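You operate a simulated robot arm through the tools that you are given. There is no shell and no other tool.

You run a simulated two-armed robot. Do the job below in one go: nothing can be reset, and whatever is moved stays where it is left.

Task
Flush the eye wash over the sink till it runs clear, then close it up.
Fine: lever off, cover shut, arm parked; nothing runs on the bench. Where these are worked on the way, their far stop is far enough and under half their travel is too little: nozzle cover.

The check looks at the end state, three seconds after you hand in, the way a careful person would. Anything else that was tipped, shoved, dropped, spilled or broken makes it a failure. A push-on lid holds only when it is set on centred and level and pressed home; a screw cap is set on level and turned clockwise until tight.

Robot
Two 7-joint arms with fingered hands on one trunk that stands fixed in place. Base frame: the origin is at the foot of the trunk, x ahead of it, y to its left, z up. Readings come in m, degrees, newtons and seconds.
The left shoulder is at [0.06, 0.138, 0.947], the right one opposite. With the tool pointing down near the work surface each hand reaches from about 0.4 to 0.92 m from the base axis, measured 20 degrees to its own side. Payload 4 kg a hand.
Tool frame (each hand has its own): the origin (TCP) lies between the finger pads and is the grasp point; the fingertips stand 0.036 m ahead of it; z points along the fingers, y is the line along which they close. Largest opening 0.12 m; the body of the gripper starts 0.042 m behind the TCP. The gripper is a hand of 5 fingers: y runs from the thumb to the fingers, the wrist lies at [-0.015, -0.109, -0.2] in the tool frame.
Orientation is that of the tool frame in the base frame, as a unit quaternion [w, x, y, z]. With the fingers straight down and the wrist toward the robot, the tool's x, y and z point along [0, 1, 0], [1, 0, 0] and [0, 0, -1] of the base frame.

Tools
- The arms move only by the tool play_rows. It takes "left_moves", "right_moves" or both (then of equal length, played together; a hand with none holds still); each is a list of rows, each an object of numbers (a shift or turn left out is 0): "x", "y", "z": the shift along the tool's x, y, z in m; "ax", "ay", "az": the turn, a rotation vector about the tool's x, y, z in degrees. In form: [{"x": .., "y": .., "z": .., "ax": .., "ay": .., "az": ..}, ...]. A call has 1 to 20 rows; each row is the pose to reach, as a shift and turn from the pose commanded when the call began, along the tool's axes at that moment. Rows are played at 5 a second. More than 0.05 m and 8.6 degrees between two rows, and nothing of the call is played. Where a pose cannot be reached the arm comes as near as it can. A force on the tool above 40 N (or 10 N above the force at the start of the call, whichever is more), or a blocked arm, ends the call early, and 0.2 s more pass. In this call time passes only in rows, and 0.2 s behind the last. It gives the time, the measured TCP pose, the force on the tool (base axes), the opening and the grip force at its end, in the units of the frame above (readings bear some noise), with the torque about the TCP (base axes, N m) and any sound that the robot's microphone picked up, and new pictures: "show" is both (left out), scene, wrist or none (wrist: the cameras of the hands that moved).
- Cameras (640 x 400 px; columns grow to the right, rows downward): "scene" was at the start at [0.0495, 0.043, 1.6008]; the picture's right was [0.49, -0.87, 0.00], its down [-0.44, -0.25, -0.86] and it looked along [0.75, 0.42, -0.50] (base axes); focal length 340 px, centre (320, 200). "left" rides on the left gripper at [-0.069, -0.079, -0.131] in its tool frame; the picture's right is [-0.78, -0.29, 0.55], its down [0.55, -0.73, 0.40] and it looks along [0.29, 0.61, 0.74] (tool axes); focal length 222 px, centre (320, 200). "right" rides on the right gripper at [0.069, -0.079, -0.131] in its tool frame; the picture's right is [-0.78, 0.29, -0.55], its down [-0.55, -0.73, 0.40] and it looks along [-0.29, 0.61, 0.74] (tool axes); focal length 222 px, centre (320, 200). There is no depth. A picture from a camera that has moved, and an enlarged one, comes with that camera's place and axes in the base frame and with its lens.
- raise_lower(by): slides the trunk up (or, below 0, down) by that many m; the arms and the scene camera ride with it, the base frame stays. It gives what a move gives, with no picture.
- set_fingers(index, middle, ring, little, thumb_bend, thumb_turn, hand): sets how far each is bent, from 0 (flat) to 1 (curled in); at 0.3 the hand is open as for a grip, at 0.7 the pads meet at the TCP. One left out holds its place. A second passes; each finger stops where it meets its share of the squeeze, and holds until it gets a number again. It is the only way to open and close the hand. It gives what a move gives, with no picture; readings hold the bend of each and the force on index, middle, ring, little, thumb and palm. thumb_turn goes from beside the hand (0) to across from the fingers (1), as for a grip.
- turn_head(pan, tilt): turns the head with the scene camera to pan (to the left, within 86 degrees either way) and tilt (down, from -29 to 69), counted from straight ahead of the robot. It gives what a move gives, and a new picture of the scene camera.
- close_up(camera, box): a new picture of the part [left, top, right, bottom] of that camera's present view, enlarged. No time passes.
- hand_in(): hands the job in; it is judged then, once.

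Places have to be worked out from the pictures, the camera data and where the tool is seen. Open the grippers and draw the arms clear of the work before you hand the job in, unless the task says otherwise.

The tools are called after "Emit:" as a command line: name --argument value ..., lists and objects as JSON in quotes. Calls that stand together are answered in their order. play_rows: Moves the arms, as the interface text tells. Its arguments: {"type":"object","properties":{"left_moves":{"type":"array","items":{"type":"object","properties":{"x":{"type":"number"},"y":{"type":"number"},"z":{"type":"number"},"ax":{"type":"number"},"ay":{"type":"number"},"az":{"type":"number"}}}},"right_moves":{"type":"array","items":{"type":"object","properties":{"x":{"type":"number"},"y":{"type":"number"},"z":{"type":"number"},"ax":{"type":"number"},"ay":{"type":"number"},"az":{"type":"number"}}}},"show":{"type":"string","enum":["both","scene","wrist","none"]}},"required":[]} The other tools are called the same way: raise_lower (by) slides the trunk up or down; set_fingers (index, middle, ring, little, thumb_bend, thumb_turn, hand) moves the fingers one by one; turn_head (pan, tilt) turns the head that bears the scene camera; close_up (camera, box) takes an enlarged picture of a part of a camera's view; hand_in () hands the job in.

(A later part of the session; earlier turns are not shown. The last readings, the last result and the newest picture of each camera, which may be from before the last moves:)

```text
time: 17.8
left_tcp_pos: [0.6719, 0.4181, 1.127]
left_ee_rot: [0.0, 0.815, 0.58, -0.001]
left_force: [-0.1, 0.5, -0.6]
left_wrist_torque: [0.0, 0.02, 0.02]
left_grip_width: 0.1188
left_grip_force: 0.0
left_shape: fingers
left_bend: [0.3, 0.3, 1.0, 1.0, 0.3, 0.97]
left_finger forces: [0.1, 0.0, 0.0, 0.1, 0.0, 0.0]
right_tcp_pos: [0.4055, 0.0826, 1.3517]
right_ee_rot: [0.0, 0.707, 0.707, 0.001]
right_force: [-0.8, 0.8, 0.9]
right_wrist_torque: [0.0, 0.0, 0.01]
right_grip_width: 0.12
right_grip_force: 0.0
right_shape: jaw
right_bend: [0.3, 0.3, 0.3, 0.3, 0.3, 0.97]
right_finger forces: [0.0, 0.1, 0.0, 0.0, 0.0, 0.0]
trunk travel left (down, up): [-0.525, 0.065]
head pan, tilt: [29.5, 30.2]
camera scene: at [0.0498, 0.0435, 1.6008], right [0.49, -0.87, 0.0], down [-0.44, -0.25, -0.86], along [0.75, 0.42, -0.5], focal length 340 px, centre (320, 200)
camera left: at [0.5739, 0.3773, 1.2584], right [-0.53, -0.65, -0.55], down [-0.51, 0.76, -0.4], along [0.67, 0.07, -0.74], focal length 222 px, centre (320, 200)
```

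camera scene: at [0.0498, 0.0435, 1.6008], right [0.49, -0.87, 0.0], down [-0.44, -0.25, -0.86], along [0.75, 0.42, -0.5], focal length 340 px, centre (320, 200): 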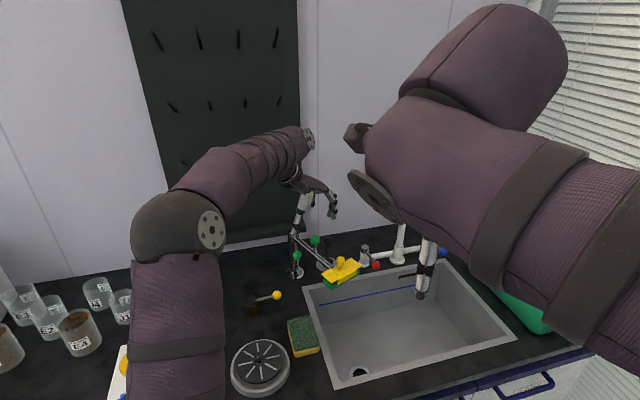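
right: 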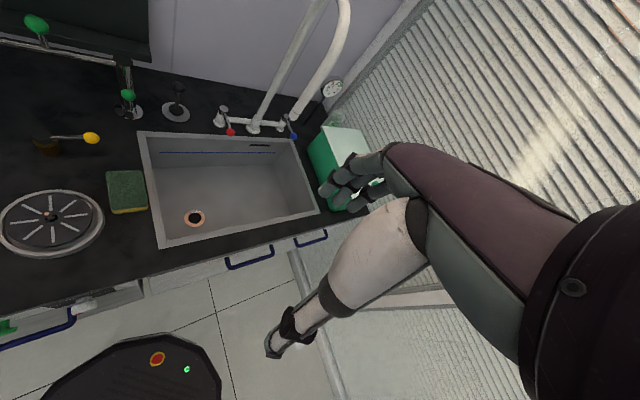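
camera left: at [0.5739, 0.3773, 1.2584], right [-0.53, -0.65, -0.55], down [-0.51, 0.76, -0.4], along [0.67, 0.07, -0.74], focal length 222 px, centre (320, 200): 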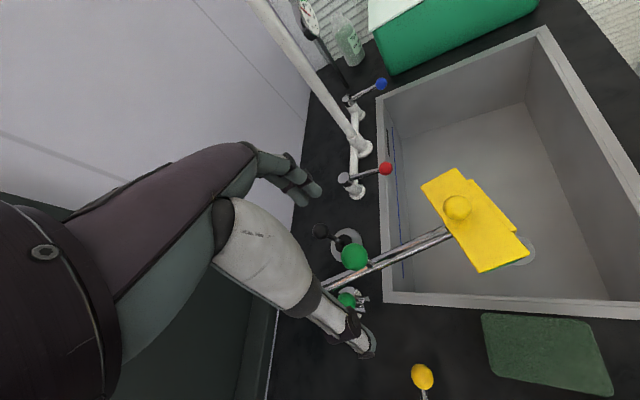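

From here both views show the arm swung about 112° with the head just over the left part of the basin. I'd like it further in, so I'll lower the hand around the knob (near 0.679, 0.415) again and grip it, now with the thumb on the trailing side.

Emit:
play_rows --left_moves '[{"x": -0.001, "y": 0.007, "z": 0.025}, {"x": -0.001, "y": 0.0078, "z": 0.05}, {"x": -0.001, "y": 0.0078, "z": 0.069}]' --show "wrist"

Emit:
close_up --camera "scene" --box '[260, 170, 420, 290]'

```text
time: 18.6
left_tcp_pos: [0.6779, 0.4147, 1.0593]
left_ee_rot: [0.0, 0.814, 0.581, 0.0]
left_force: [0.2, 0.5, -1.0]
left_wrist_torque: [0.0, 0.0, -0.02]
left_grip_width: 0.1191
left_grip_force: 0.0
left_shape: fingers
left_bend: [0.3, 0.3, 1.0, 1.0, 0.3, 0.97]
left_finger forces: [0.0, 0.0, 0.1, 0.0, 0.0, 0.0]
right_tcp_pos: [0.4045, 0.0809, 1.3523]
right_ee_rot: [0.0, 0.707, 0.707, 0.0]
right_force: [-0.1, -0.2, 0.4]
right_wrist_torque: [0.0, 0.02, 0.02]
right_grip_width: 0.1197
right_grip_force: 0.1
right_shape: jaw
right_bend: [0.3, 0.3, 0.3, 0.3, 0.3, 0.97]
right_finger forces: [0.1, 0.1, 0.0, 0.0, 0.0, 0.1]
trunk travel left (down, up): [-0.525, 0.065]
head pan, tilt: [29.5, 30.2]
camera left: at [0.5802, 0.3736, 1.1895], right [-0.53, -0.65, -0.55], down [-0.52, 0.76, -0.4], along [0.67, 0.07, -0.74], focal length 222 px, centre (320, 200)
```

left: 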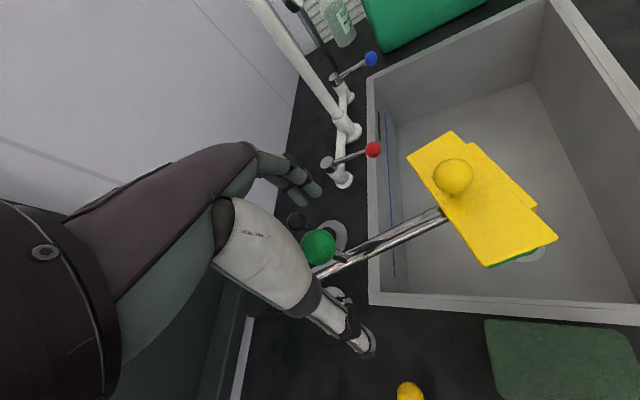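

```text
3.33 times, centred on (340, 230) of scene
camera zoom: at [0.0501, 0.0434, 1.6008], right [0.49, -0.87, 0.0], down [-0.44, -0.25, -0.86], along [0.75, 0.42, -0.5], focal length 1132 px, centre (253, 100)
```

zoom: 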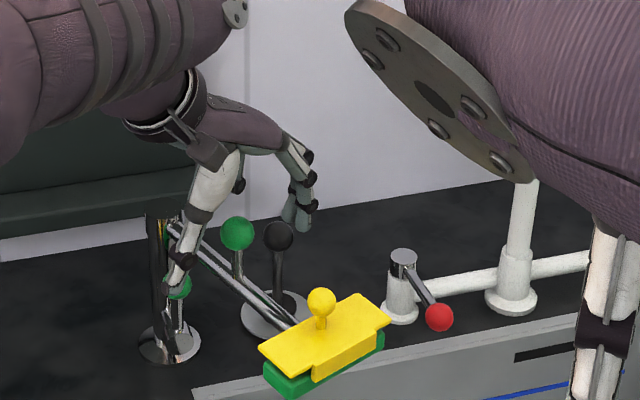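

The knob sits at the grasp point between thumb and fingers. I'll close the tripod again.

Emit:
set_fingers --hand "left" --index 0.72 --middle 0.72 --thumb_bend 0.72

Emit:
close_up --camera "left" --box '[240, 170, 440, 300]'

Emit:
close_up --camera "scene" --box '[260, 190, 380, 290]'

```text
time: 19.6
left_tcp_pos: [0.6779, 0.4136, 1.0588]
left_ee_rot: [0.0, 0.814, 0.58, -0.002]
left_force: [-0.1, 0.2, -4.9]
left_wrist_torque: [-0.06, -0.05, -0.05]
left_grip_width: 0.0023
left_grip_force: 4.9
left_shape: fingers
left_bend: [0.71, 0.71, 1.0, 1.0, 0.7, 0.97]
left_finger forces: [3.6, 2.2, 0.0, 0.1, 4.7, 0.0]
right_tcp_pos: [0.405, 0.0811, 1.3514]
right_ee_rot: [0.0, 0.707, 0.707, 0.001]
right_force: [0.0, 0.4, -0.4]
right_wrist_torque: [-0.02, 0.03, -0.03]
right_grip_width: 0.1197
right_grip_force: 0.0
right_shape: jaw
right_bend: [0.3, 0.3, 0.3, 0.3, 0.3, 0.97]
right_finger forces: [0.1, 0.0, 0.0, 0.0, 0.0, 0.0]
trunk travel left (down, up): [-0.525, 0.065]
head pan, tilt: [29.5, 30.2]
```

```text
3.08 times, centred on (340, 235) of left
camera zoom: at [0.5802, 0.3734, 1.1896], right [-0.53, -0.65, -0.55], down [-0.52, 0.76, -0.4], along [0.67, 0.07, -0.74], focal length 684 px, centre (258, 92)
```

zoom: 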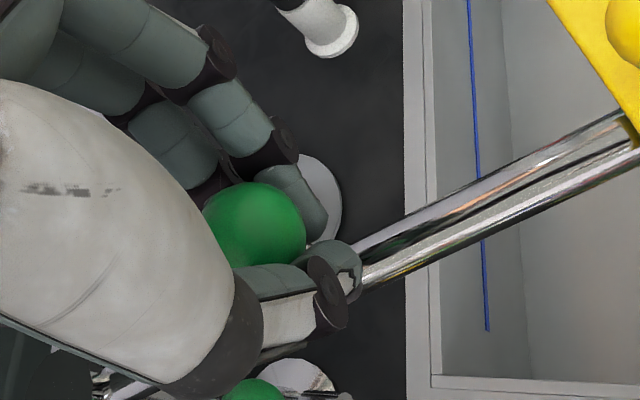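

```text
4.00 times, centred on (320, 240) of scene
camera zoom: at [0.0501, 0.0433, 1.6007], right [0.49, -0.87, 0.0], down [-0.44, -0.25, -0.86], along [0.75, 0.42, -0.5], focal length 1359 px, centre (320, 40)
```

zoom: 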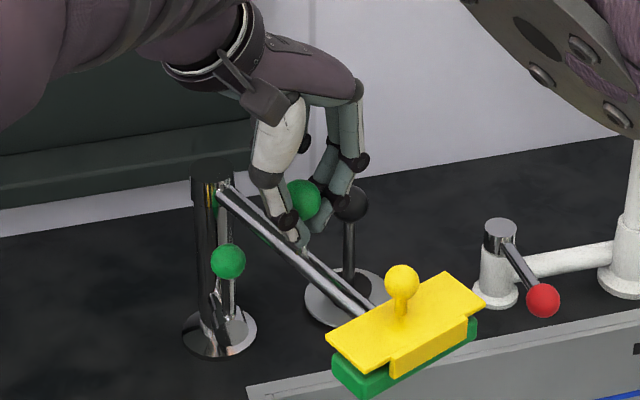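

The stem is held firmly. I'll try another 10° along the arc and check whether the arm moves or meets its stop.

Emit:
play_rows --left_moves '[{"x": -0.0003, "y": 0.005}, {"x": -0.0003, "y": 0.0098}, {"x": 0.0, "y": 0.0148}, {"x": 0.0003, "y": 0.0197}]' --show "wrist"

Emit:
close_up --camera "scene" --box '[260, 190, 380, 290]'

```text
time: 20.6
left_tcp_pos: [0.6944, 0.4094, 1.0604]
left_ee_rot: [-0.001, 0.815, 0.58, 0.0]
left_force: [-22.6, 3.9, -2.8]
left_wrist_torque: [0.06, 0.23, -0.07]
left_grip_width: 0.0159
left_grip_force: 10.7
left_shape: fingers
left_bend: [0.72, 0.72, 1.0, 1.0, 0.63, 0.95]
left_finger forces: [0.0, 0.0, 0.0, 0.0, 21.0, 0.0]
right_tcp_pos: [0.4029, 0.0819, 1.3531]
right_ee_rot: [0.001, 0.707, 0.707, 0.001]
right_force: [1.1, -0.6, -0.4]
right_wrist_torque: [0.02, -0.01, -0.02]
right_grip_width: 0.1198
right_grip_force: 0.3
right_shape: jaw
right_bend: [0.3, 0.3, 0.3, 0.3, 0.3, 0.97]
right_finger forces: [0.0, 0.1, 0.0, 0.1, 0.1, 0.1]
trunk travel left (down, up): [-0.525, 0.065]
head pan, tilt: [29.5, 30.2]
camera left: at [0.5966, 0.3687, 1.191], right [-0.53, -0.65, -0.55], down [-0.52, 0.76, -0.4], along [0.67, 0.07, -0.74], focal length 222 px, centre (320, 200)
```

left: 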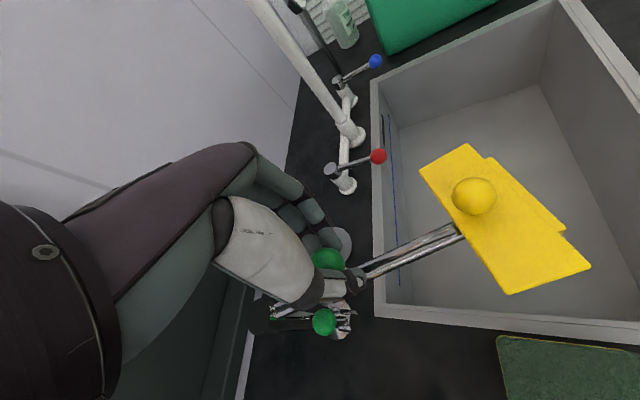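

```text
4.00 times, centred on (320, 240) of scene
camera zoom: at [0.0467, 0.0438, 1.6009], right [0.49, -0.87, 0.0], down [-0.44, -0.25, -0.86], along [0.75, 0.43, -0.5], focal length 1359 px, centre (320, 40)
```

zoom: 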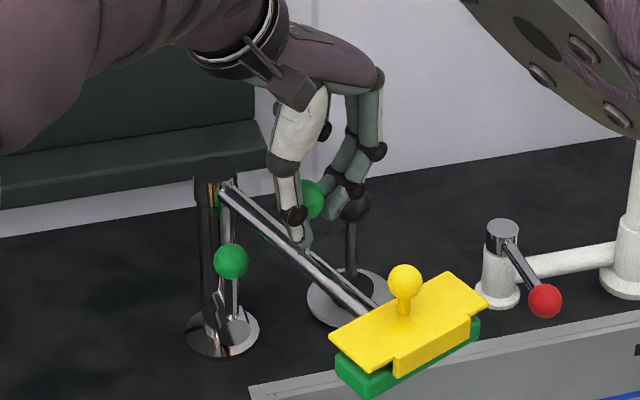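

The thumb met 21 N while the head did not move, so the arm is at its far stop over the basin. I'll ease back, open the fingers and lift off.

Emit:
play_rows --left_moves '[{"y": -0.01}, {"x": -0.0003, "y": -0.0197}]' --show "none"

Emit:
set_fingers --hand "left" --index 0.3 --middle 0.3 --thumb_bend 0.3

Emit:
play_rows --left_moves '[{"z": -0.03}, {"z": -0.06}, {"z": -0.09}, {"z": -0.12}]' --show "both"

```text
time: 21.2
left_tcp_pos: [0.6816, 0.4114, 1.0603]
left_ee_rot: [0.001, 0.815, 0.58, 0.001]
left_force: [-1.0, 1.4, -6.0]
left_wrist_torque: [0.0, -0.1, -0.05]
left_grip_width: 0.0031
left_grip_force: 5.2
left_shape: fingers
left_bend: [0.72, 0.71, 1.0, 1.0, 0.68, 0.97]
left_finger forces: [1.8, 1.8, 0.1, 0.0, 6.3, 0.0]
right_tcp_pos: [0.4059, 0.0805, 1.3517]
right_ee_rot: [0.0, 0.708, 0.707, 0.0]
right_force: [-0.1, 0.4, -0.1]
right_wrist_torque: [0.03, -0.01, -0.04]
right_grip_width: 0.1199
right_grip_force: 0.0
right_shape: jaw
right_bend: [0.3, 0.3, 0.3, 0.3, 0.3, 0.97]
right_finger forces: [0.0, 0.0, 0.0, 0.0, 0.0, 0.0]
trunk travel left (down, up): [-0.525, 0.065]
head pan, tilt: [29.5, 30.2]
```

```text
time: 22.2
left_tcp_pos: [0.6791, 0.4136, 1.0603]
left_ee_rot: [0.001, 0.814, 0.581, 0.001]
left_force: [-0.9, 0.2, 0.0]
left_wrist_torque: [0.0, 0.02, 0.04]
left_grip_width: 0.1188
left_grip_force: 0.1
left_shape: fingers
left_bend: [0.3, 0.3, 1.0, 1.0, 0.3, 0.97]
left_finger forces: [0.1, 0.1, 0.1, 0.0, 0.1, 0.0]
right_tcp_pos: [0.405, 0.0828, 1.352]
right_ee_rot: [0.0, 0.707, 0.707, 0.0]
right_force: [-0.9, -0.5, -0.4]
right_wrist_torque: [0.01, 0.02, -0.04]
right_grip_width: 0.1197
right_grip_force: 0.0
right_shape: jaw
right_bend: [0.3, 0.3, 0.3, 0.3, 0.3, 0.97]
right_finger forces: [0.0, 0.0, 0.0, 0.1, 0.0, 0.1]
trunk travel left (down, up): [-0.525, 0.065]
head pan, tilt: [29.5, 30.2]
```

```text
time: 23.2
left_tcp_pos: [0.6788, 0.4145, 1.1814]
left_ee_rot: [0.0, 0.814, 0.581, 0.0]
left_force: [-0.3, 0.0, -0.9]
left_wrist_torque: [0.0, 0.01, 0.0]
left_grip_width: 0.1186
left_grip_force: 0.1
left_shape: fingers
left_bend: [0.3, 0.3, 1.0, 1.0, 0.3, 0.97]
left_finger forces: [0.0, 0.0, 0.0, 0.0, 0.0, 0.0]
right_tcp_pos: [0.4046, 0.081, 1.3525]
right_ee_rot: [0.001, 0.707, 0.707, 0.0]
right_force: [-0.6, -0.9, -0.2]
right_wrist_torque: [-0.02, 0.03, -0.05]
right_grip_width: 0.1197
right_grip_force: 0.0
right_shape: jaw
right_bend: [0.3, 0.3, 0.3, 0.3, 0.3, 0.97]
right_finger forces: [0.1, 0.0, 0.0, 0.1, 0.0, 0.0]
trunk travel left (down, up): [-0.525, 0.065]
head pan, tilt: [29.5, 30.2]
camera scene: at [0.0494, 0.0428, 1.6008], right [0.49, -0.87, 0.0], down [-0.44, -0.25, -0.86], along [0.75, 0.42, -0.5], focal length 340 px, centre (320, 200)
camera left: at [0.5803, 0.3721, 1.3118], right [-0.53, -0.65, -0.55], down [-0.52, 0.76, -0.4], along [0.67, 0.07, -0.74], focal length 222 px, centre (320, 200)
```

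scene: 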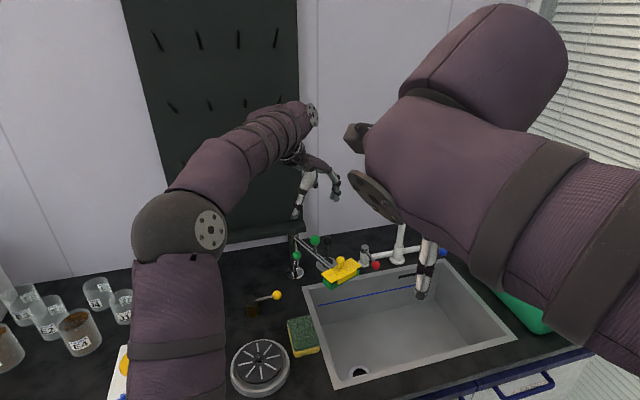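
left: 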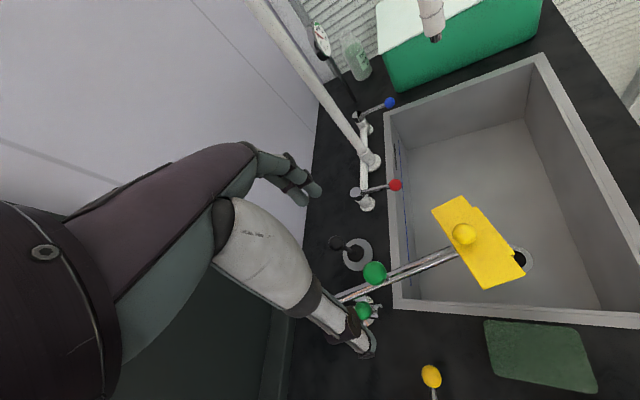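

The arm stays at its far stop and the hand is clear above it. I'll enlarge the head to see how the cover is hinged.

Emit:
close_up --camera "scene" --box '[310, 245, 374, 295]'

Emit:
close_up --camera "left" --box '[415, 185, 543, 300]'

Emit:
close_up --camera "right" --box '[80, 100, 240, 220]'

```text
8.00 times, centred on (342, 270) of scene
camera zoom: at [0.0494, 0.0428, 1.6008], right [0.49, -0.87, 0.0], down [-0.44, -0.25, -0.86], along [0.75, 0.42, -0.5], focal length 2718 px, centre (144, -360)
```

zoom: 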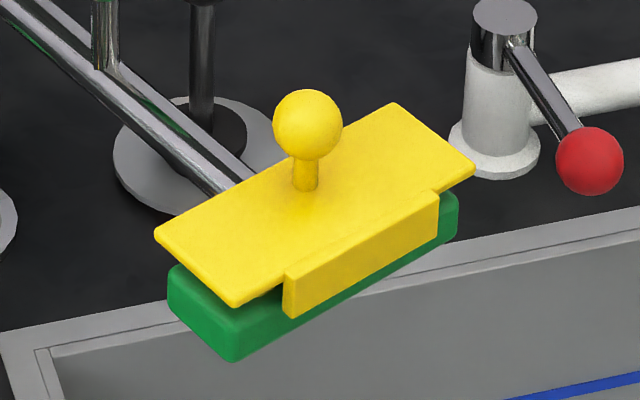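

```text
3.48 times, centred on (479, 242) of left
camera zoom: at [0.5803, 0.3721, 1.3118], right [-0.53, -0.65, -0.55], down [-0.52, 0.76, -0.4], along [0.67, 0.07, -0.74], focal length 773 px, centre (-233, 52)
```

zoom: 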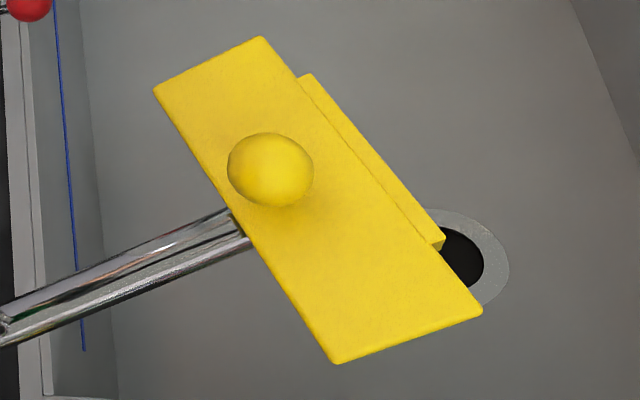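

```text
3.33 times, centred on (160, 160) of right
camera zoom: at [0.3253, 0.1503, 1.4828], right [0.29, -0.79, 0.55], down [-0.73, -0.55, -0.4], along [0.61, -0.29, -0.74], focal length 740 px, centre (853, 333)
```

zoom: 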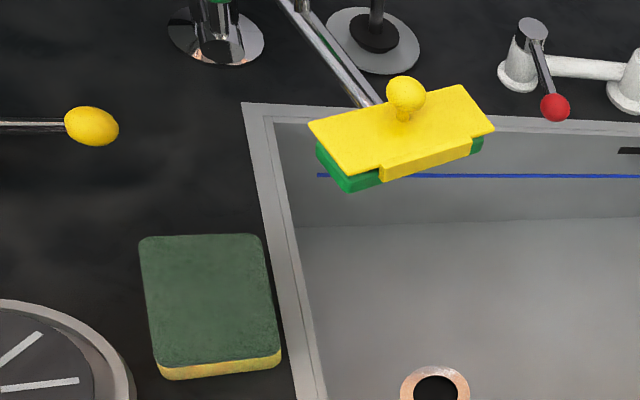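

The cover is a plate over the green bar with its knob nearer the post side, so I expect the hinge along the outer edge where the lip is. The ball is near (0.638, 0.318, 1.047). I'll bring the open hand above it, closing along the supposed hinge axis.

Emit:
play_rows --left_moves '[{"x": -0.035, "y": -0.0024, "az": 1.3}, {"x": -0.07, "y": -0.0048, "az": 2.7}, {"x": -0.1045, "y": -0.0072, "az": 4.2}, {"x": -0.1045, "y": -0.0072, "z": 0.035, "az": 4.2}, {"x": -0.1045, "y": -0.0072, "z": 0.065, "az": 4.2}]' --show "both"

Emit:
close_up --camera "left" --box '[240, 150, 440, 330]'

Emit:
close_up --camera "scene" --box '[280, 190, 400, 290]'

```text
time: 24.4
left_tcp_pos: [0.6382, 0.3169, 1.1138]
left_ee_rot: [0.0, 0.835, 0.55, 0.0]
left_force: [-0.2, 0.3, 0.0]
left_wrist_torque: [0.02, -0.01, 0.0]
left_grip_width: 0.1189
left_grip_force: 0.1
left_shape: fingers
left_bend: [0.3, 0.3, 1.0, 1.0, 0.3, 0.97]
left_finger forces: [0.1, 0.0, 0.0, 0.0, 0.1, 0.1]
right_tcp_pos: [0.4055, 0.0812, 1.352]
right_ee_rot: [0.0, 0.707, 0.707, 0.0]
right_force: [-0.1, -0.8, 0.3]
right_wrist_torque: [0.02, -0.06, 0.04]
right_grip_width: 0.1198
right_grip_force: 0.1
right_shape: jaw
right_bend: [0.3, 0.3, 0.3, 0.3, 0.3, 0.97]
right_finger forces: [0.1, 0.0, 0.1, 0.1, 0.0, 0.1]
trunk travel left (down, up): [-0.525, 0.065]
head pan, tilt: [29.5, 30.2]
camera scene: at [0.0497, 0.0428, 1.6009], right [0.49, -0.87, 0.0], down [-0.44, -0.25, -0.86], along [0.75, 0.42, -0.5], focal length 340 px, centre (320, 200)
camera left: at [0.5383, 0.2838, 1.245], right [-0.58, -0.61, -0.55], down [-0.46, 0.8, -0.4], along [0.68, 0.02, -0.74], focal length 222 px, centre (320, 200)
```

scene: 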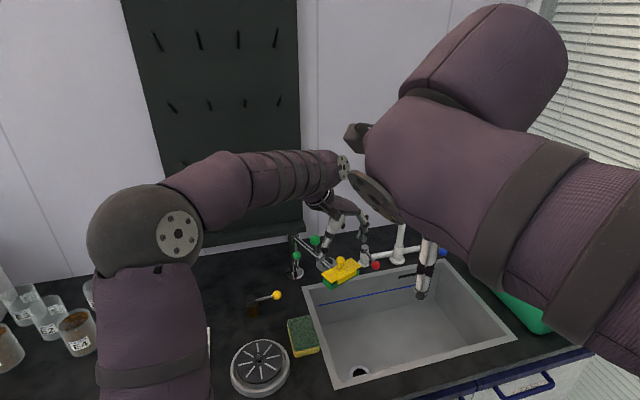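
left: 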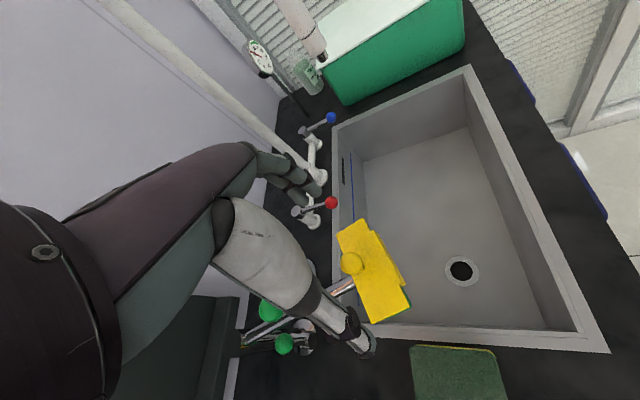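

```text
2.22 times, centred on (340, 240) of left
camera zoom: at [0.5383, 0.2838, 1.245], right [-0.58, -0.61, -0.55], down [-0.46, 0.8, -0.4], along [0.68, 0.02, -0.74], focal length 494 px, centre (276, 111)
```

zoom: 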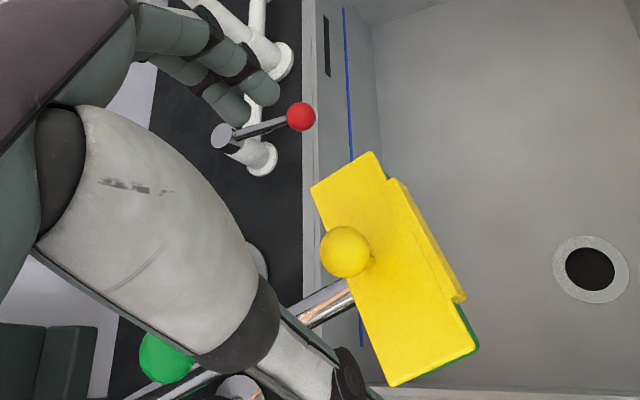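

```text
4.00 times, centred on (340, 240) of scene
camera zoom: at [0.0497, 0.0428, 1.6009], right [0.49, -0.87, 0.0], down [-0.44, -0.25, -0.86], along [0.75, 0.42, -0.5], focal length 1359 px, centre (240, 40)
```

zoom: 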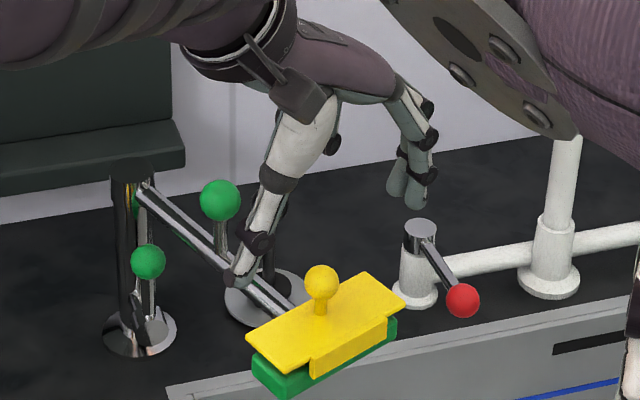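

The ball is within 2 mm of the grasp axis. I'll lower the hand around it, and at the same time move the right arm out to its own side so it neither blocks the view nor crowds the left wrist.

Emit:
play_rows --left_moves '[{"x": 0.001, "z": 0.013}, {"x": 0.001, "z": 0.026}, {"x": 0.001, "z": 0.039}, {"x": 0.001, "z": 0.046}, {"x": 0.001, "z": 0.051}]' --right_moves '[{"x": -0.04}, {"x": -0.08}, {"x": -0.12}, {"x": -0.16}, {"x": -0.2}]' --show "both"

Emit:
close_up --camera "left" --box '[240, 150, 440, 330]'

Emit:
close_up --camera "scene" --box '[280, 190, 400, 290]'

```text
time: 25.6
left_tcp_pos: [0.6391, 0.3167, 1.0637]
left_ee_rot: [0.0, 0.835, 0.55, 0.001]
left_force: [0.0, 0.4, -0.8]
left_wrist_torque: [0.03, -0.02, 0.01]
left_grip_width: 0.1189
left_grip_force: 0.1
left_shape: fingers
left_bend: [0.3, 0.3, 1.0, 1.0, 0.3, 0.97]
left_finger forces: [0.0, 0.0, 0.0, 0.0, 0.1, 0.0]
right_tcp_pos: [0.4039, -0.1204, 1.353]
right_ee_rot: [0.0, 0.707, 0.708, 0.001]
right_force: [0.7, -0.7, 0.4]
right_wrist_torque: [0.0, 0.01, -0.01]
right_grip_width: 0.1198
right_grip_force: 0.0
right_shape: jaw
right_bend: [0.3, 0.3, 0.3, 0.3, 0.3, 0.97]
right_finger forces: [0.1, 0.0, 0.0, 0.0, 0.0, 0.0]
trunk travel left (down, up): [-0.525, 0.065]
head pan, tilt: [29.5, 30.2]
camera scene: at [0.0493, 0.0421, 1.6009], right [0.49, -0.87, 0.0], down [-0.44, -0.25, -0.86], along [0.75, 0.43, -0.5], focal length 340 px, centre (320, 200)
camera right: at [0.3246, -0.0507, 1.484], right [0.29, -0.78, 0.55], down [-0.73, -0.55, -0.4], along [0.61, -0.29, -0.74], focal length 222 px, centre (320, 200)
camera left: at [0.5382, 0.2839, 1.1942], right [-0.58, -0.61, -0.55], down [-0.46, 0.8, -0.4], along [0.68, 0.02, -0.74], focal length 222 px, centre (320, 200)
```

scene: 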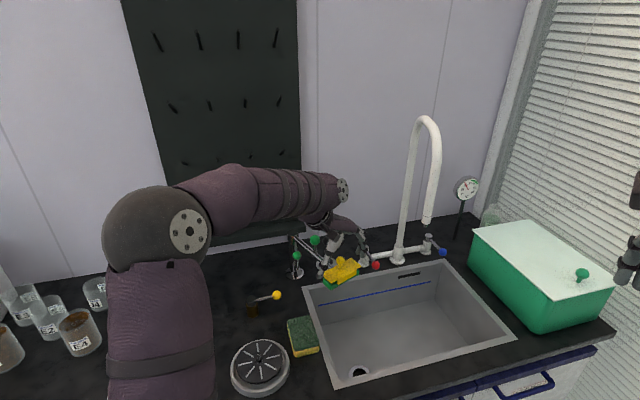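
right: 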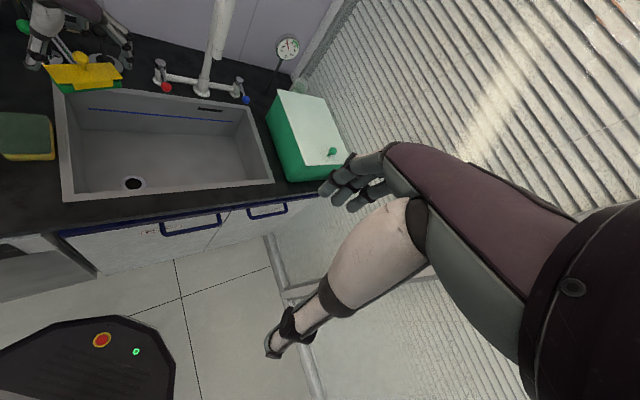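
left: 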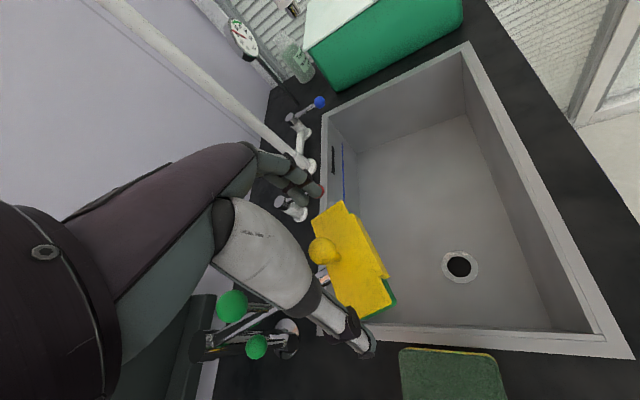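

```text
2.22 times, centred on (340, 240) of left
camera zoom: at [0.5382, 0.2839, 1.1942], right [-0.58, -0.61, -0.55], down [-0.46, 0.8, -0.4], along [0.68, 0.02, -0.74], focal length 494 px, centre (276, 111)
```

zoom: 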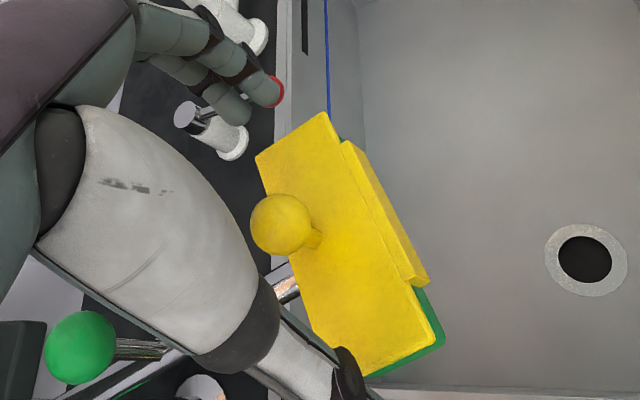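

```text
4.00 times, centred on (340, 240) of scene
camera zoom: at [0.0493, 0.0421, 1.6009], right [0.49, -0.87, 0.0], down [-0.44, -0.25, -0.86], along [0.75, 0.43, -0.5], focal length 1359 px, centre (240, 40)
```

zoom: 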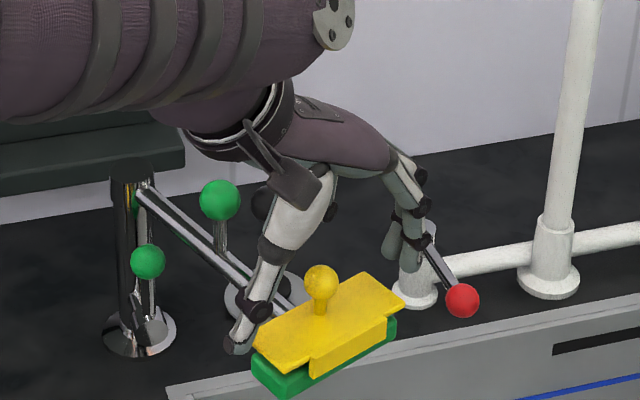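

The hand straddles the cover's ball (about 2 mm off the grasp axis) and the tips clear the plate. I'll close the tripod on it.

Emit:
set_fingers --hand "left" --index 0.7 --middle 0.7 --thumb_bend 0.7

Emit:
close_up --camera "left" --box '[240, 150, 440, 330]'

Emit:
close_up --camera "scene" --box '[290, 210, 390, 290]'

```text
time: 26.6
left_tcp_pos: [0.6391, 0.3191, 1.0633]
left_ee_rot: [-0.001, 0.835, 0.55, 0.0]
left_force: [-0.1, -0.2, -1.1]
left_wrist_torque: [-0.03, 0.0, -0.03]
left_grip_width: 0.0017
left_grip_force: 0.0
left_shape: fingers
left_bend: [0.7, 0.7, 1.0, 1.0, 0.7, 0.97]
left_finger forces: [0.0, 0.0, 0.0, 0.0, 0.1, 0.0]
right_tcp_pos: [0.4057, -0.1187, 1.3538]
right_ee_rot: [0.0, 0.707, 0.707, 0.001]
right_force: [-0.6, 0.2, 0.6]
right_wrist_torque: [0.02, 0.0, -0.02]
right_grip_width: 0.1194
right_grip_force: 0.1
right_shape: jaw
right_bend: [0.3, 0.3, 0.3, 0.3, 0.3, 0.97]
right_finger forces: [0.0, 0.1, 0.0, 0.1, 0.0, 0.0]
trunk travel left (down, up): [-0.525, 0.065]
head pan, tilt: [29.5, 30.2]
```

```text
2.22 times, centred on (340, 240) of left
camera zoom: at [0.5384, 0.2848, 1.1939], right [-0.58, -0.61, -0.55], down [-0.46, 0.79, -0.4], along [0.68, 0.02, -0.74], focal length 494 px, centre (276, 111)
```

zoom: 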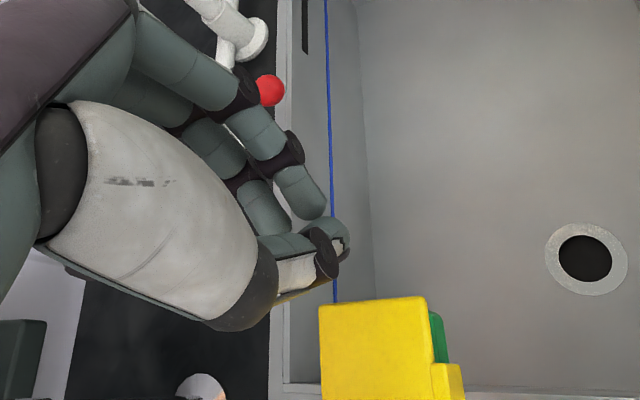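

```text
5.00 times, centred on (340, 250) of scene
camera zoom: at [0.0498, 0.0431, 1.6008], right [0.49, -0.87, 0.0], down [-0.44, -0.25, -0.86], along [0.75, 0.42, -0.5], focal length 1699 px, centre (220, -50)
```

zoom: 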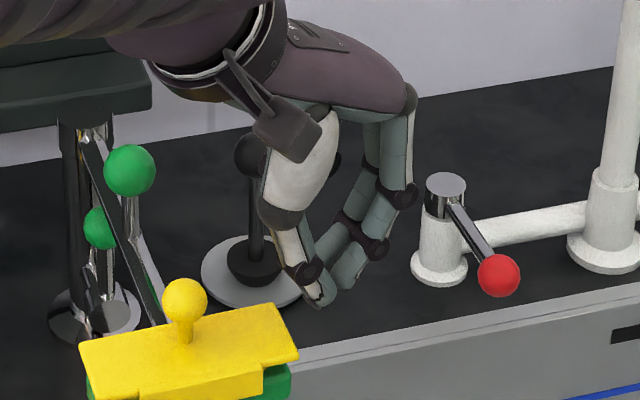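

Closing the fingers nudged the light arm back: the head has swung to about 92° and the ball is out of the grip. The cover should be worked by a radial push only. I'll lift, yaw the hand so the fingers sit on the post side and the thumb on the outer side, and first re-grip the arm knob (now near 0.647, 0.435).

Emit:
play_rows --left_moves '[{"z": -0.04}, {"z": -0.08}]' --show "none"

Emit:
play_rows --left_moves '[{"x": 0.0091, "y": -0.0032, "az": -7.5}, {"x": 0.0182, "y": -0.0064, "az": -15}, {"x": 0.0274, "y": -0.0095, "az": -22.5}, {"x": 0.0365, "y": -0.0127, "az": -30}, {"x": 0.0456, "y": -0.0159, "az": -37.5}, {"x": 0.0547, "y": -0.0191, "az": -45}, {"x": 0.0638, "y": -0.0222, "az": -52.5}, {"x": 0.0729, "y": -0.0254, "az": -60}, {"x": 0.0821, "y": -0.0286, "az": -67.5}, {"x": 0.0912, "y": -0.0318, "az": -75}, {"x": 0.1003, "y": -0.0349, "az": -82.5}, {"x": 0.1094, "y": -0.0381, "az": -90}]' --show "both"

```text
time: 27.2
left_tcp_pos: [0.6392, 0.3156, 1.1444]
left_ee_rot: [0.0, 0.834, 0.551, 0.0]
left_force: [-0.4, -0.4, 0.0]
left_wrist_torque: [-0.01, 0.0, 0.03]
left_grip_width: 0.0016
left_grip_force: 0.1
left_shape: fingers
left_bend: [0.7, 0.7, 1.0, 1.0, 0.7, 0.97]
left_finger forces: [0.0, 0.1, 0.0, 0.0, 0.1, 0.0]
right_tcp_pos: [0.404, -0.1194, 1.3535]
right_ee_rot: [0.0, 0.707, 0.707, -0.001]
right_force: [0.1, -0.5, -0.3]
right_wrist_torque: [-0.02, -0.01, 0.03]
right_grip_width: 0.1198
right_grip_force: 0.2
right_shape: jaw
right_bend: [0.3, 0.3, 0.3, 0.3, 0.3, 0.97]
right_finger forces: [0.0, 0.0, 0.0, 0.1, 0.0, 0.1]
trunk travel left (down, up): [-0.525, 0.065]
head pan, tilt: [29.5, 30.2]
```

```text
time: 29.8
left_tcp_pos: [0.6476, 0.4327, 1.1429]
left_ee_rot: [0.0, 0.2, 0.98, 0.0]
left_force: [0.3, -0.9, -0.8]
left_wrist_torque: [0.0, -0.02, 0.0]
left_grip_width: 0.0016
left_grip_force: 0.1
left_shape: fingers
left_bend: [0.7, 0.7, 1.0, 1.0, 0.7, 0.97]
left_finger forces: [0.0, 0.0, 0.1, 0.1, 0.0, 0.1]
right_tcp_pos: [0.4052, -0.1193, 1.3532]
right_ee_rot: [0.0, 0.707, 0.707, 0.0]
right_force: [0.1, -0.3, -0.5]
right_wrist_torque: [0.0, 0.04, -0.04]
right_grip_width: 0.1193
right_grip_force: 0.0
right_shape: jaw
right_bend: [0.3, 0.3, 0.3, 0.3, 0.3, 0.97]
right_finger forces: [0.1, 0.0, 0.0, 0.0, 0.0, 0.0]
trunk travel left (down, up): [-0.525, 0.065]
head pan, tilt: [29.5, 30.2]
camera scene: at [0.05, 0.0429, 1.6008], right [0.49, -0.87, 0.0], down [-0.44, -0.25, -0.86], along [0.75, 0.42, -0.5], focal length 340 px, centre (320, 200)
camera left: at [0.6798, 0.3325, 1.2743], right [0.61, -0.58, -0.55], down [-0.79, -0.46, -0.4], along [-0.02, 0.68, -0.74], focal length 222 px, centre (320, 200)
```

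scene: 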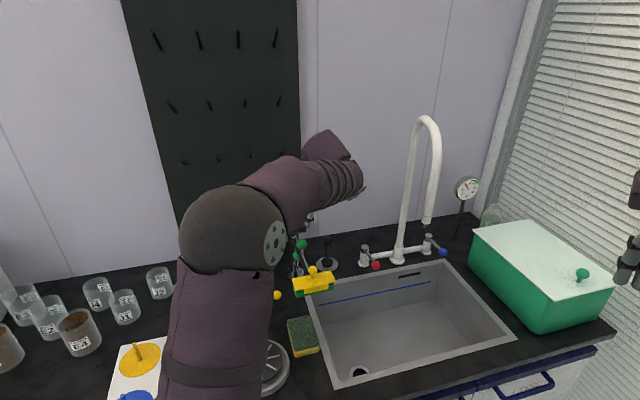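
left: 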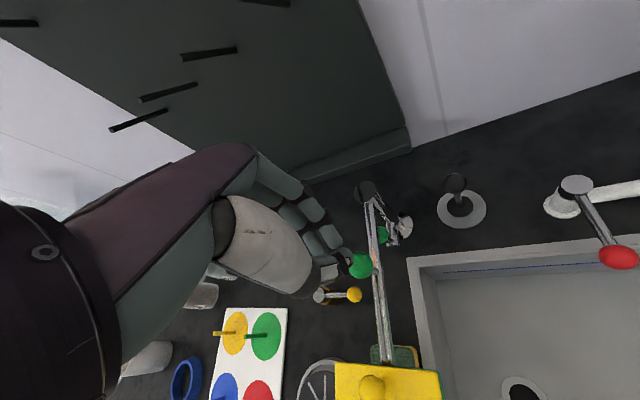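

The knob is about 4 mm from the grasp axis now. I'll open the fingers, lower around the knob and close on it again.

Emit:
set_fingers --hand "left" --index 0.3 --middle 0.3 --thumb_bend 0.3

Emit:
play_rows --left_moves '[{"x": 0.004, "y": 0.0016, "z": 0.03}, {"x": 0.004, "y": 0.0016, "z": 0.06}, {"x": 0.004, "y": 0.0016, "z": 0.085}]' --show "wrist"

Emit:
set_fingers --hand "left" --index 0.72 --middle 0.72 --thumb_bend 0.72

Emit:
close_up --camera "left" --box '[240, 150, 480, 330]'

```text
time: 30.8
left_tcp_pos: [0.6474, 0.4336, 1.1432]
left_ee_rot: [0.001, 0.201, 0.98, -0.001]
left_force: [1.2, 0.3, 0.5]
left_wrist_torque: [-0.01, -0.01, 0.03]
left_grip_width: 0.1186
left_grip_force: 0.0
left_shape: fingers
left_bend: [0.3, 0.3, 1.0, 1.0, 0.3, 0.97]
left_finger forces: [0.0, 0.1, 0.0, 0.1, 0.0, 0.0]
right_tcp_pos: [0.4039, -0.1178, 1.3524]
right_ee_rot: [0.0, 0.707, 0.707, 0.0]
right_force: [-0.2, -0.5, 1.0]
right_wrist_torque: [0.02, -0.02, 0.0]
right_grip_width: 0.1194
right_grip_force: 0.1
right_shape: jaw
right_bend: [0.3, 0.3, 0.3, 0.3, 0.3, 0.97]
right_finger forces: [0.0, 0.0, 0.0, 0.0, 0.0, 0.0]
trunk travel left (down, up): [-0.525, 0.065]
head pan, tilt: [29.5, 30.2]
```

```text
time: 31.6
left_tcp_pos: [0.6448, 0.4366, 1.0594]
left_ee_rot: [0.0, 0.201, 0.98, 0.0]
left_force: [0.9, 0.1, -0.2]
left_wrist_torque: [-0.01, -0.02, 0.05]
left_grip_width: 0.1189
left_grip_force: 0.1
left_shape: fingers
left_bend: [0.3, 0.3, 1.0, 1.0, 0.3, 0.97]
left_finger forces: [0.1, 0.1, 0.1, 0.0, 0.0, 0.0]
right_tcp_pos: [0.4064, -0.1189, 1.3518]
right_ee_rot: [0.0, 0.707, 0.707, 0.0]
right_force: [0.2, -0.2, 0.0]
right_wrist_torque: [0.0, -0.03, 0.01]
right_grip_width: 0.1195
right_grip_force: 0.0
right_shape: jaw
right_bend: [0.3, 0.3, 0.3, 0.3, 0.3, 0.97]
right_finger forces: [0.0, 0.0, 0.1, 0.0, 0.0, 0.0]
trunk travel left (down, up): [-0.525, 0.065]
head pan, tilt: [29.5, 30.2]
camera left: at [0.6759, 0.3356, 1.1894], right [0.61, -0.58, -0.55], down [-0.79, -0.46, -0.4], along [-0.02, 0.68, -0.74], focal length 222 px, centre (320, 200)
```

left: 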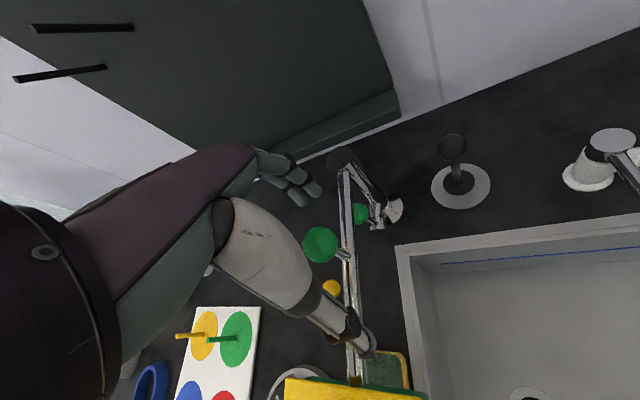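

```text
time: 32.6
left_tcp_pos: [0.6432, 0.4367, 1.06]
left_ee_rot: [0.0, 0.201, 0.98, 0.0]
left_force: [0.1, 0.5, -5.0]
left_wrist_torque: [0.06, -0.03, 0.02]
left_grip_width: 0.0046
left_grip_force: 4.9
left_shape: fingers
left_bend: [0.71, 0.72, 1.0, 1.0, 0.7, 0.97]
left_finger forces: [4.7, 0.6, 0.0, 0.1, 4.9, 0.1]
right_tcp_pos: [0.4058, -0.1185, 1.3524]
right_ee_rot: [-0.001, 0.707, 0.707, 0.0]
right_force: [-0.7, 0.1, -0.3]
right_wrist_torque: [0.03, 0.01, 0.05]
right_grip_width: 0.1197
right_grip_force: 0.1
right_shape: jaw
right_bend: [0.3, 0.3, 0.3, 0.3, 0.3, 0.97]
right_finger forces: [0.0, 0.1, 0.0, 0.0, 0.1, 0.0]
trunk travel left (down, up): [-0.525, 0.065]
head pan, tilt: [29.5, 30.2]
```

```text
2.22 times, centred on (360, 240) of left
camera zoom: at [0.6761, 0.3357, 1.189], right [0.61, -0.58, -0.55], down [-0.8, -0.46, -0.4], along [-0.02, 0.68, -0.74], focal length 494 px, centre (231, 111)
```

zoom: 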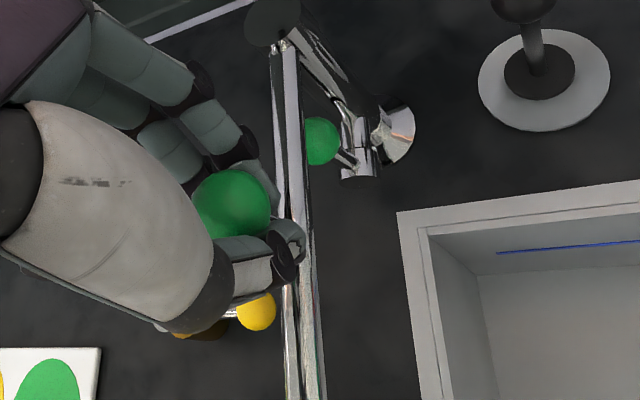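

The knob is gripped again. I'll swing it back along the arc to the far stop.

Emit:
play_rows --left_moves '[{"x": -0.0072, "y": -0.0025}, {"x": -0.0143, "y": -0.0046}, {"x": -0.021, "y": -0.006}, {"x": -0.0278, "y": -0.0071}, {"x": -0.0336, "y": -0.0076}, {"x": -0.0394, "y": -0.0079}, {"x": -0.0425, "y": -0.008}]' --show "both"

```text
time: 34.2
left_tcp_pos: [0.6795, 0.4142, 1.0584]
left_ee_rot: [0.0, 0.2, 0.98, -0.001]
left_force: [-3.8, 2.2, -1.5]
left_wrist_torque: [0.15, 0.06, 0.02]
left_grip_width: 0.0015
left_grip_force: 5.9
left_shape: fingers
left_bend: [0.71, 0.72, 1.0, 1.0, 0.71, 0.97]
left_finger forces: [3.3, 6.0, 0.0, 0.1, 3.0, 0.0]
right_tcp_pos: [0.4033, -0.1179, 1.3522]
right_ee_rot: [0.0, 0.707, 0.707, -0.001]
right_force: [0.2, -0.8, 0.1]
right_wrist_torque: [0.01, -0.03, 0.02]
right_grip_width: 0.1196
right_grip_force: 0.1
right_shape: jaw
right_bend: [0.3, 0.3, 0.3, 0.3, 0.3, 0.97]
right_finger forces: [0.1, 0.0, 0.1, 0.1, 0.1, 0.1]
trunk travel left (down, up): [-0.525, 0.065]
head pan, tilt: [29.5, 30.2]
camera scene: at [0.0493, 0.0435, 1.6008], right [0.49, -0.87, 0.0], down [-0.44, -0.25, -0.86], along [0.75, 0.42, -0.5], focal length 340 px, centre (320, 200)
camera left: at [0.7112, 0.3128, 1.1883], right [0.61, -0.58, -0.55], down [-0.79, -0.46, -0.4], along [-0.02, 0.68, -0.74], focal length 222 px, centre (320, 200)
```

scene: 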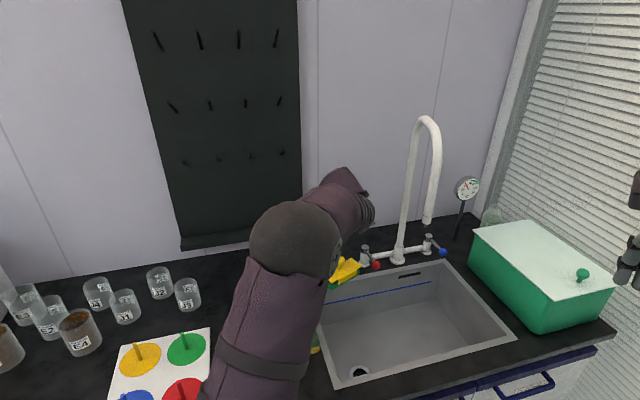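
left: 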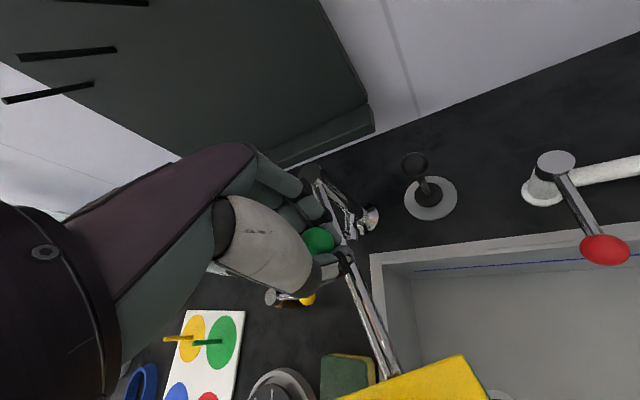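

The arm is back at the far stop. I'll release it, lift, and move outward over the cover's ball, keeping this yaw so the pinch will be along the arm and won't swing it.

Emit:
set_fingers --hand "left" --index 0.3 --middle 0.3 --thumb_bend 0.3

Emit:
play_rows --left_moves '[{"z": -0.035}, {"z": -0.07}, {"y": -0.035, "z": -0.07}, {"y": -0.07, "z": -0.07}, {"y": -0.105, "z": -0.07}]' --show "both"

Emit:
close_up --camera "left" --box '[240, 150, 480, 330]'

```text
time: 35.2
left_tcp_pos: [0.6792, 0.4125, 1.0568]
left_ee_rot: [0.001, 0.201, 0.98, 0.0]
left_force: [0.3, 0.5, -0.5]
left_wrist_torque: [-0.02, 0.02, 0.03]
left_grip_width: 0.1188
left_grip_force: 0.0
left_shape: fingers
left_bend: [0.3, 0.3, 1.0, 1.0, 0.3, 0.97]
left_finger forces: [0.1, 0.0, 0.0, 0.0, 0.0, 0.0]
right_tcp_pos: [0.4044, -0.1195, 1.3524]
right_ee_rot: [0.0, 0.707, 0.707, 0.0]
right_force: [1.0, -0.1, 0.7]
right_wrist_torque: [0.0, -0.01, 0.02]
right_grip_width: 0.1197
right_grip_force: 0.0
right_shape: jaw
right_bend: [0.3, 0.3, 0.3, 0.3, 0.3, 0.97]
right_finger forces: [0.1, 0.0, 0.0, 0.0, 0.0, 0.1]
trunk travel left (down, up): [-0.525, 0.065]
head pan, tilt: [29.5, 30.2]
```

```text
time: 36.4
left_tcp_pos: [0.637, 0.3166, 1.1294]
left_ee_rot: [0.0, 0.201, 0.98, 0.001]
left_force: [-0.3, -1.0, 0.7]
left_wrist_torque: [0.02, -0.04, -0.03]
left_grip_width: 0.119
left_grip_force: 0.0
left_shape: fingers
left_bend: [0.3, 0.3, 1.0, 1.0, 0.3, 0.97]
left_finger forces: [0.0, 0.0, 0.0, 0.1, 0.1, 0.0]
right_tcp_pos: [0.4048, -0.1196, 1.3539]
right_ee_rot: [-0.001, 0.707, 0.707, 0.0]
right_force: [-0.5, 0.0, -0.3]
right_wrist_torque: [0.03, 0.0, 0.01]
right_grip_width: 0.12
right_grip_force: 0.0
right_shape: jaw
right_bend: [0.3, 0.3, 0.3, 0.3, 0.3, 0.97]
right_finger forces: [0.1, 0.0, 0.0, 0.0, 0.0, 0.0]
trunk travel left (down, up): [-0.525, 0.065]
head pan, tilt: [29.5, 30.2]
camera scene: at [0.049, 0.042, 1.6009], right [0.49, -0.87, 0.0], down [-0.44, -0.25, -0.86], along [0.75, 0.43, -0.5], focal length 340 px, centre (320, 200)
camera left: at [0.6692, 0.2158, 1.2595], right [0.61, -0.58, -0.55], down [-0.79, -0.46, -0.4], along [-0.02, 0.68, -0.74], focal length 222 px, centre (320, 200)
```

scene: 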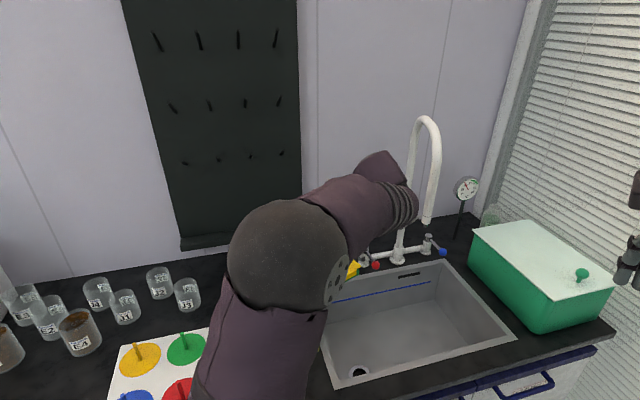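
left: 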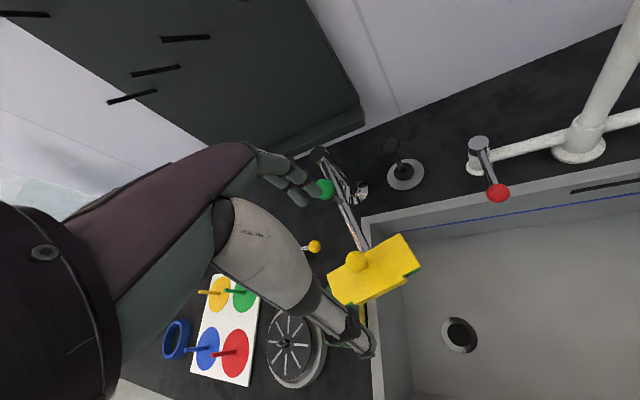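

```text
2.22 times, centred on (360, 240) of left
camera zoom: at [0.6692, 0.2158, 1.2595], right [0.61, -0.58, -0.55], down [-0.79, -0.46, -0.4], along [-0.02, 0.68, -0.74], focal length 494 px, centre (231, 111)
```

zoom: 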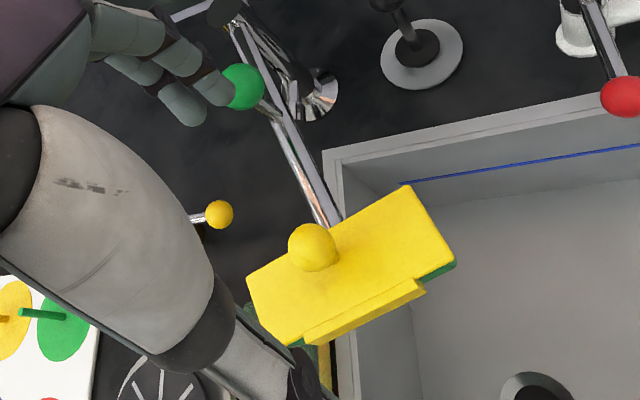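

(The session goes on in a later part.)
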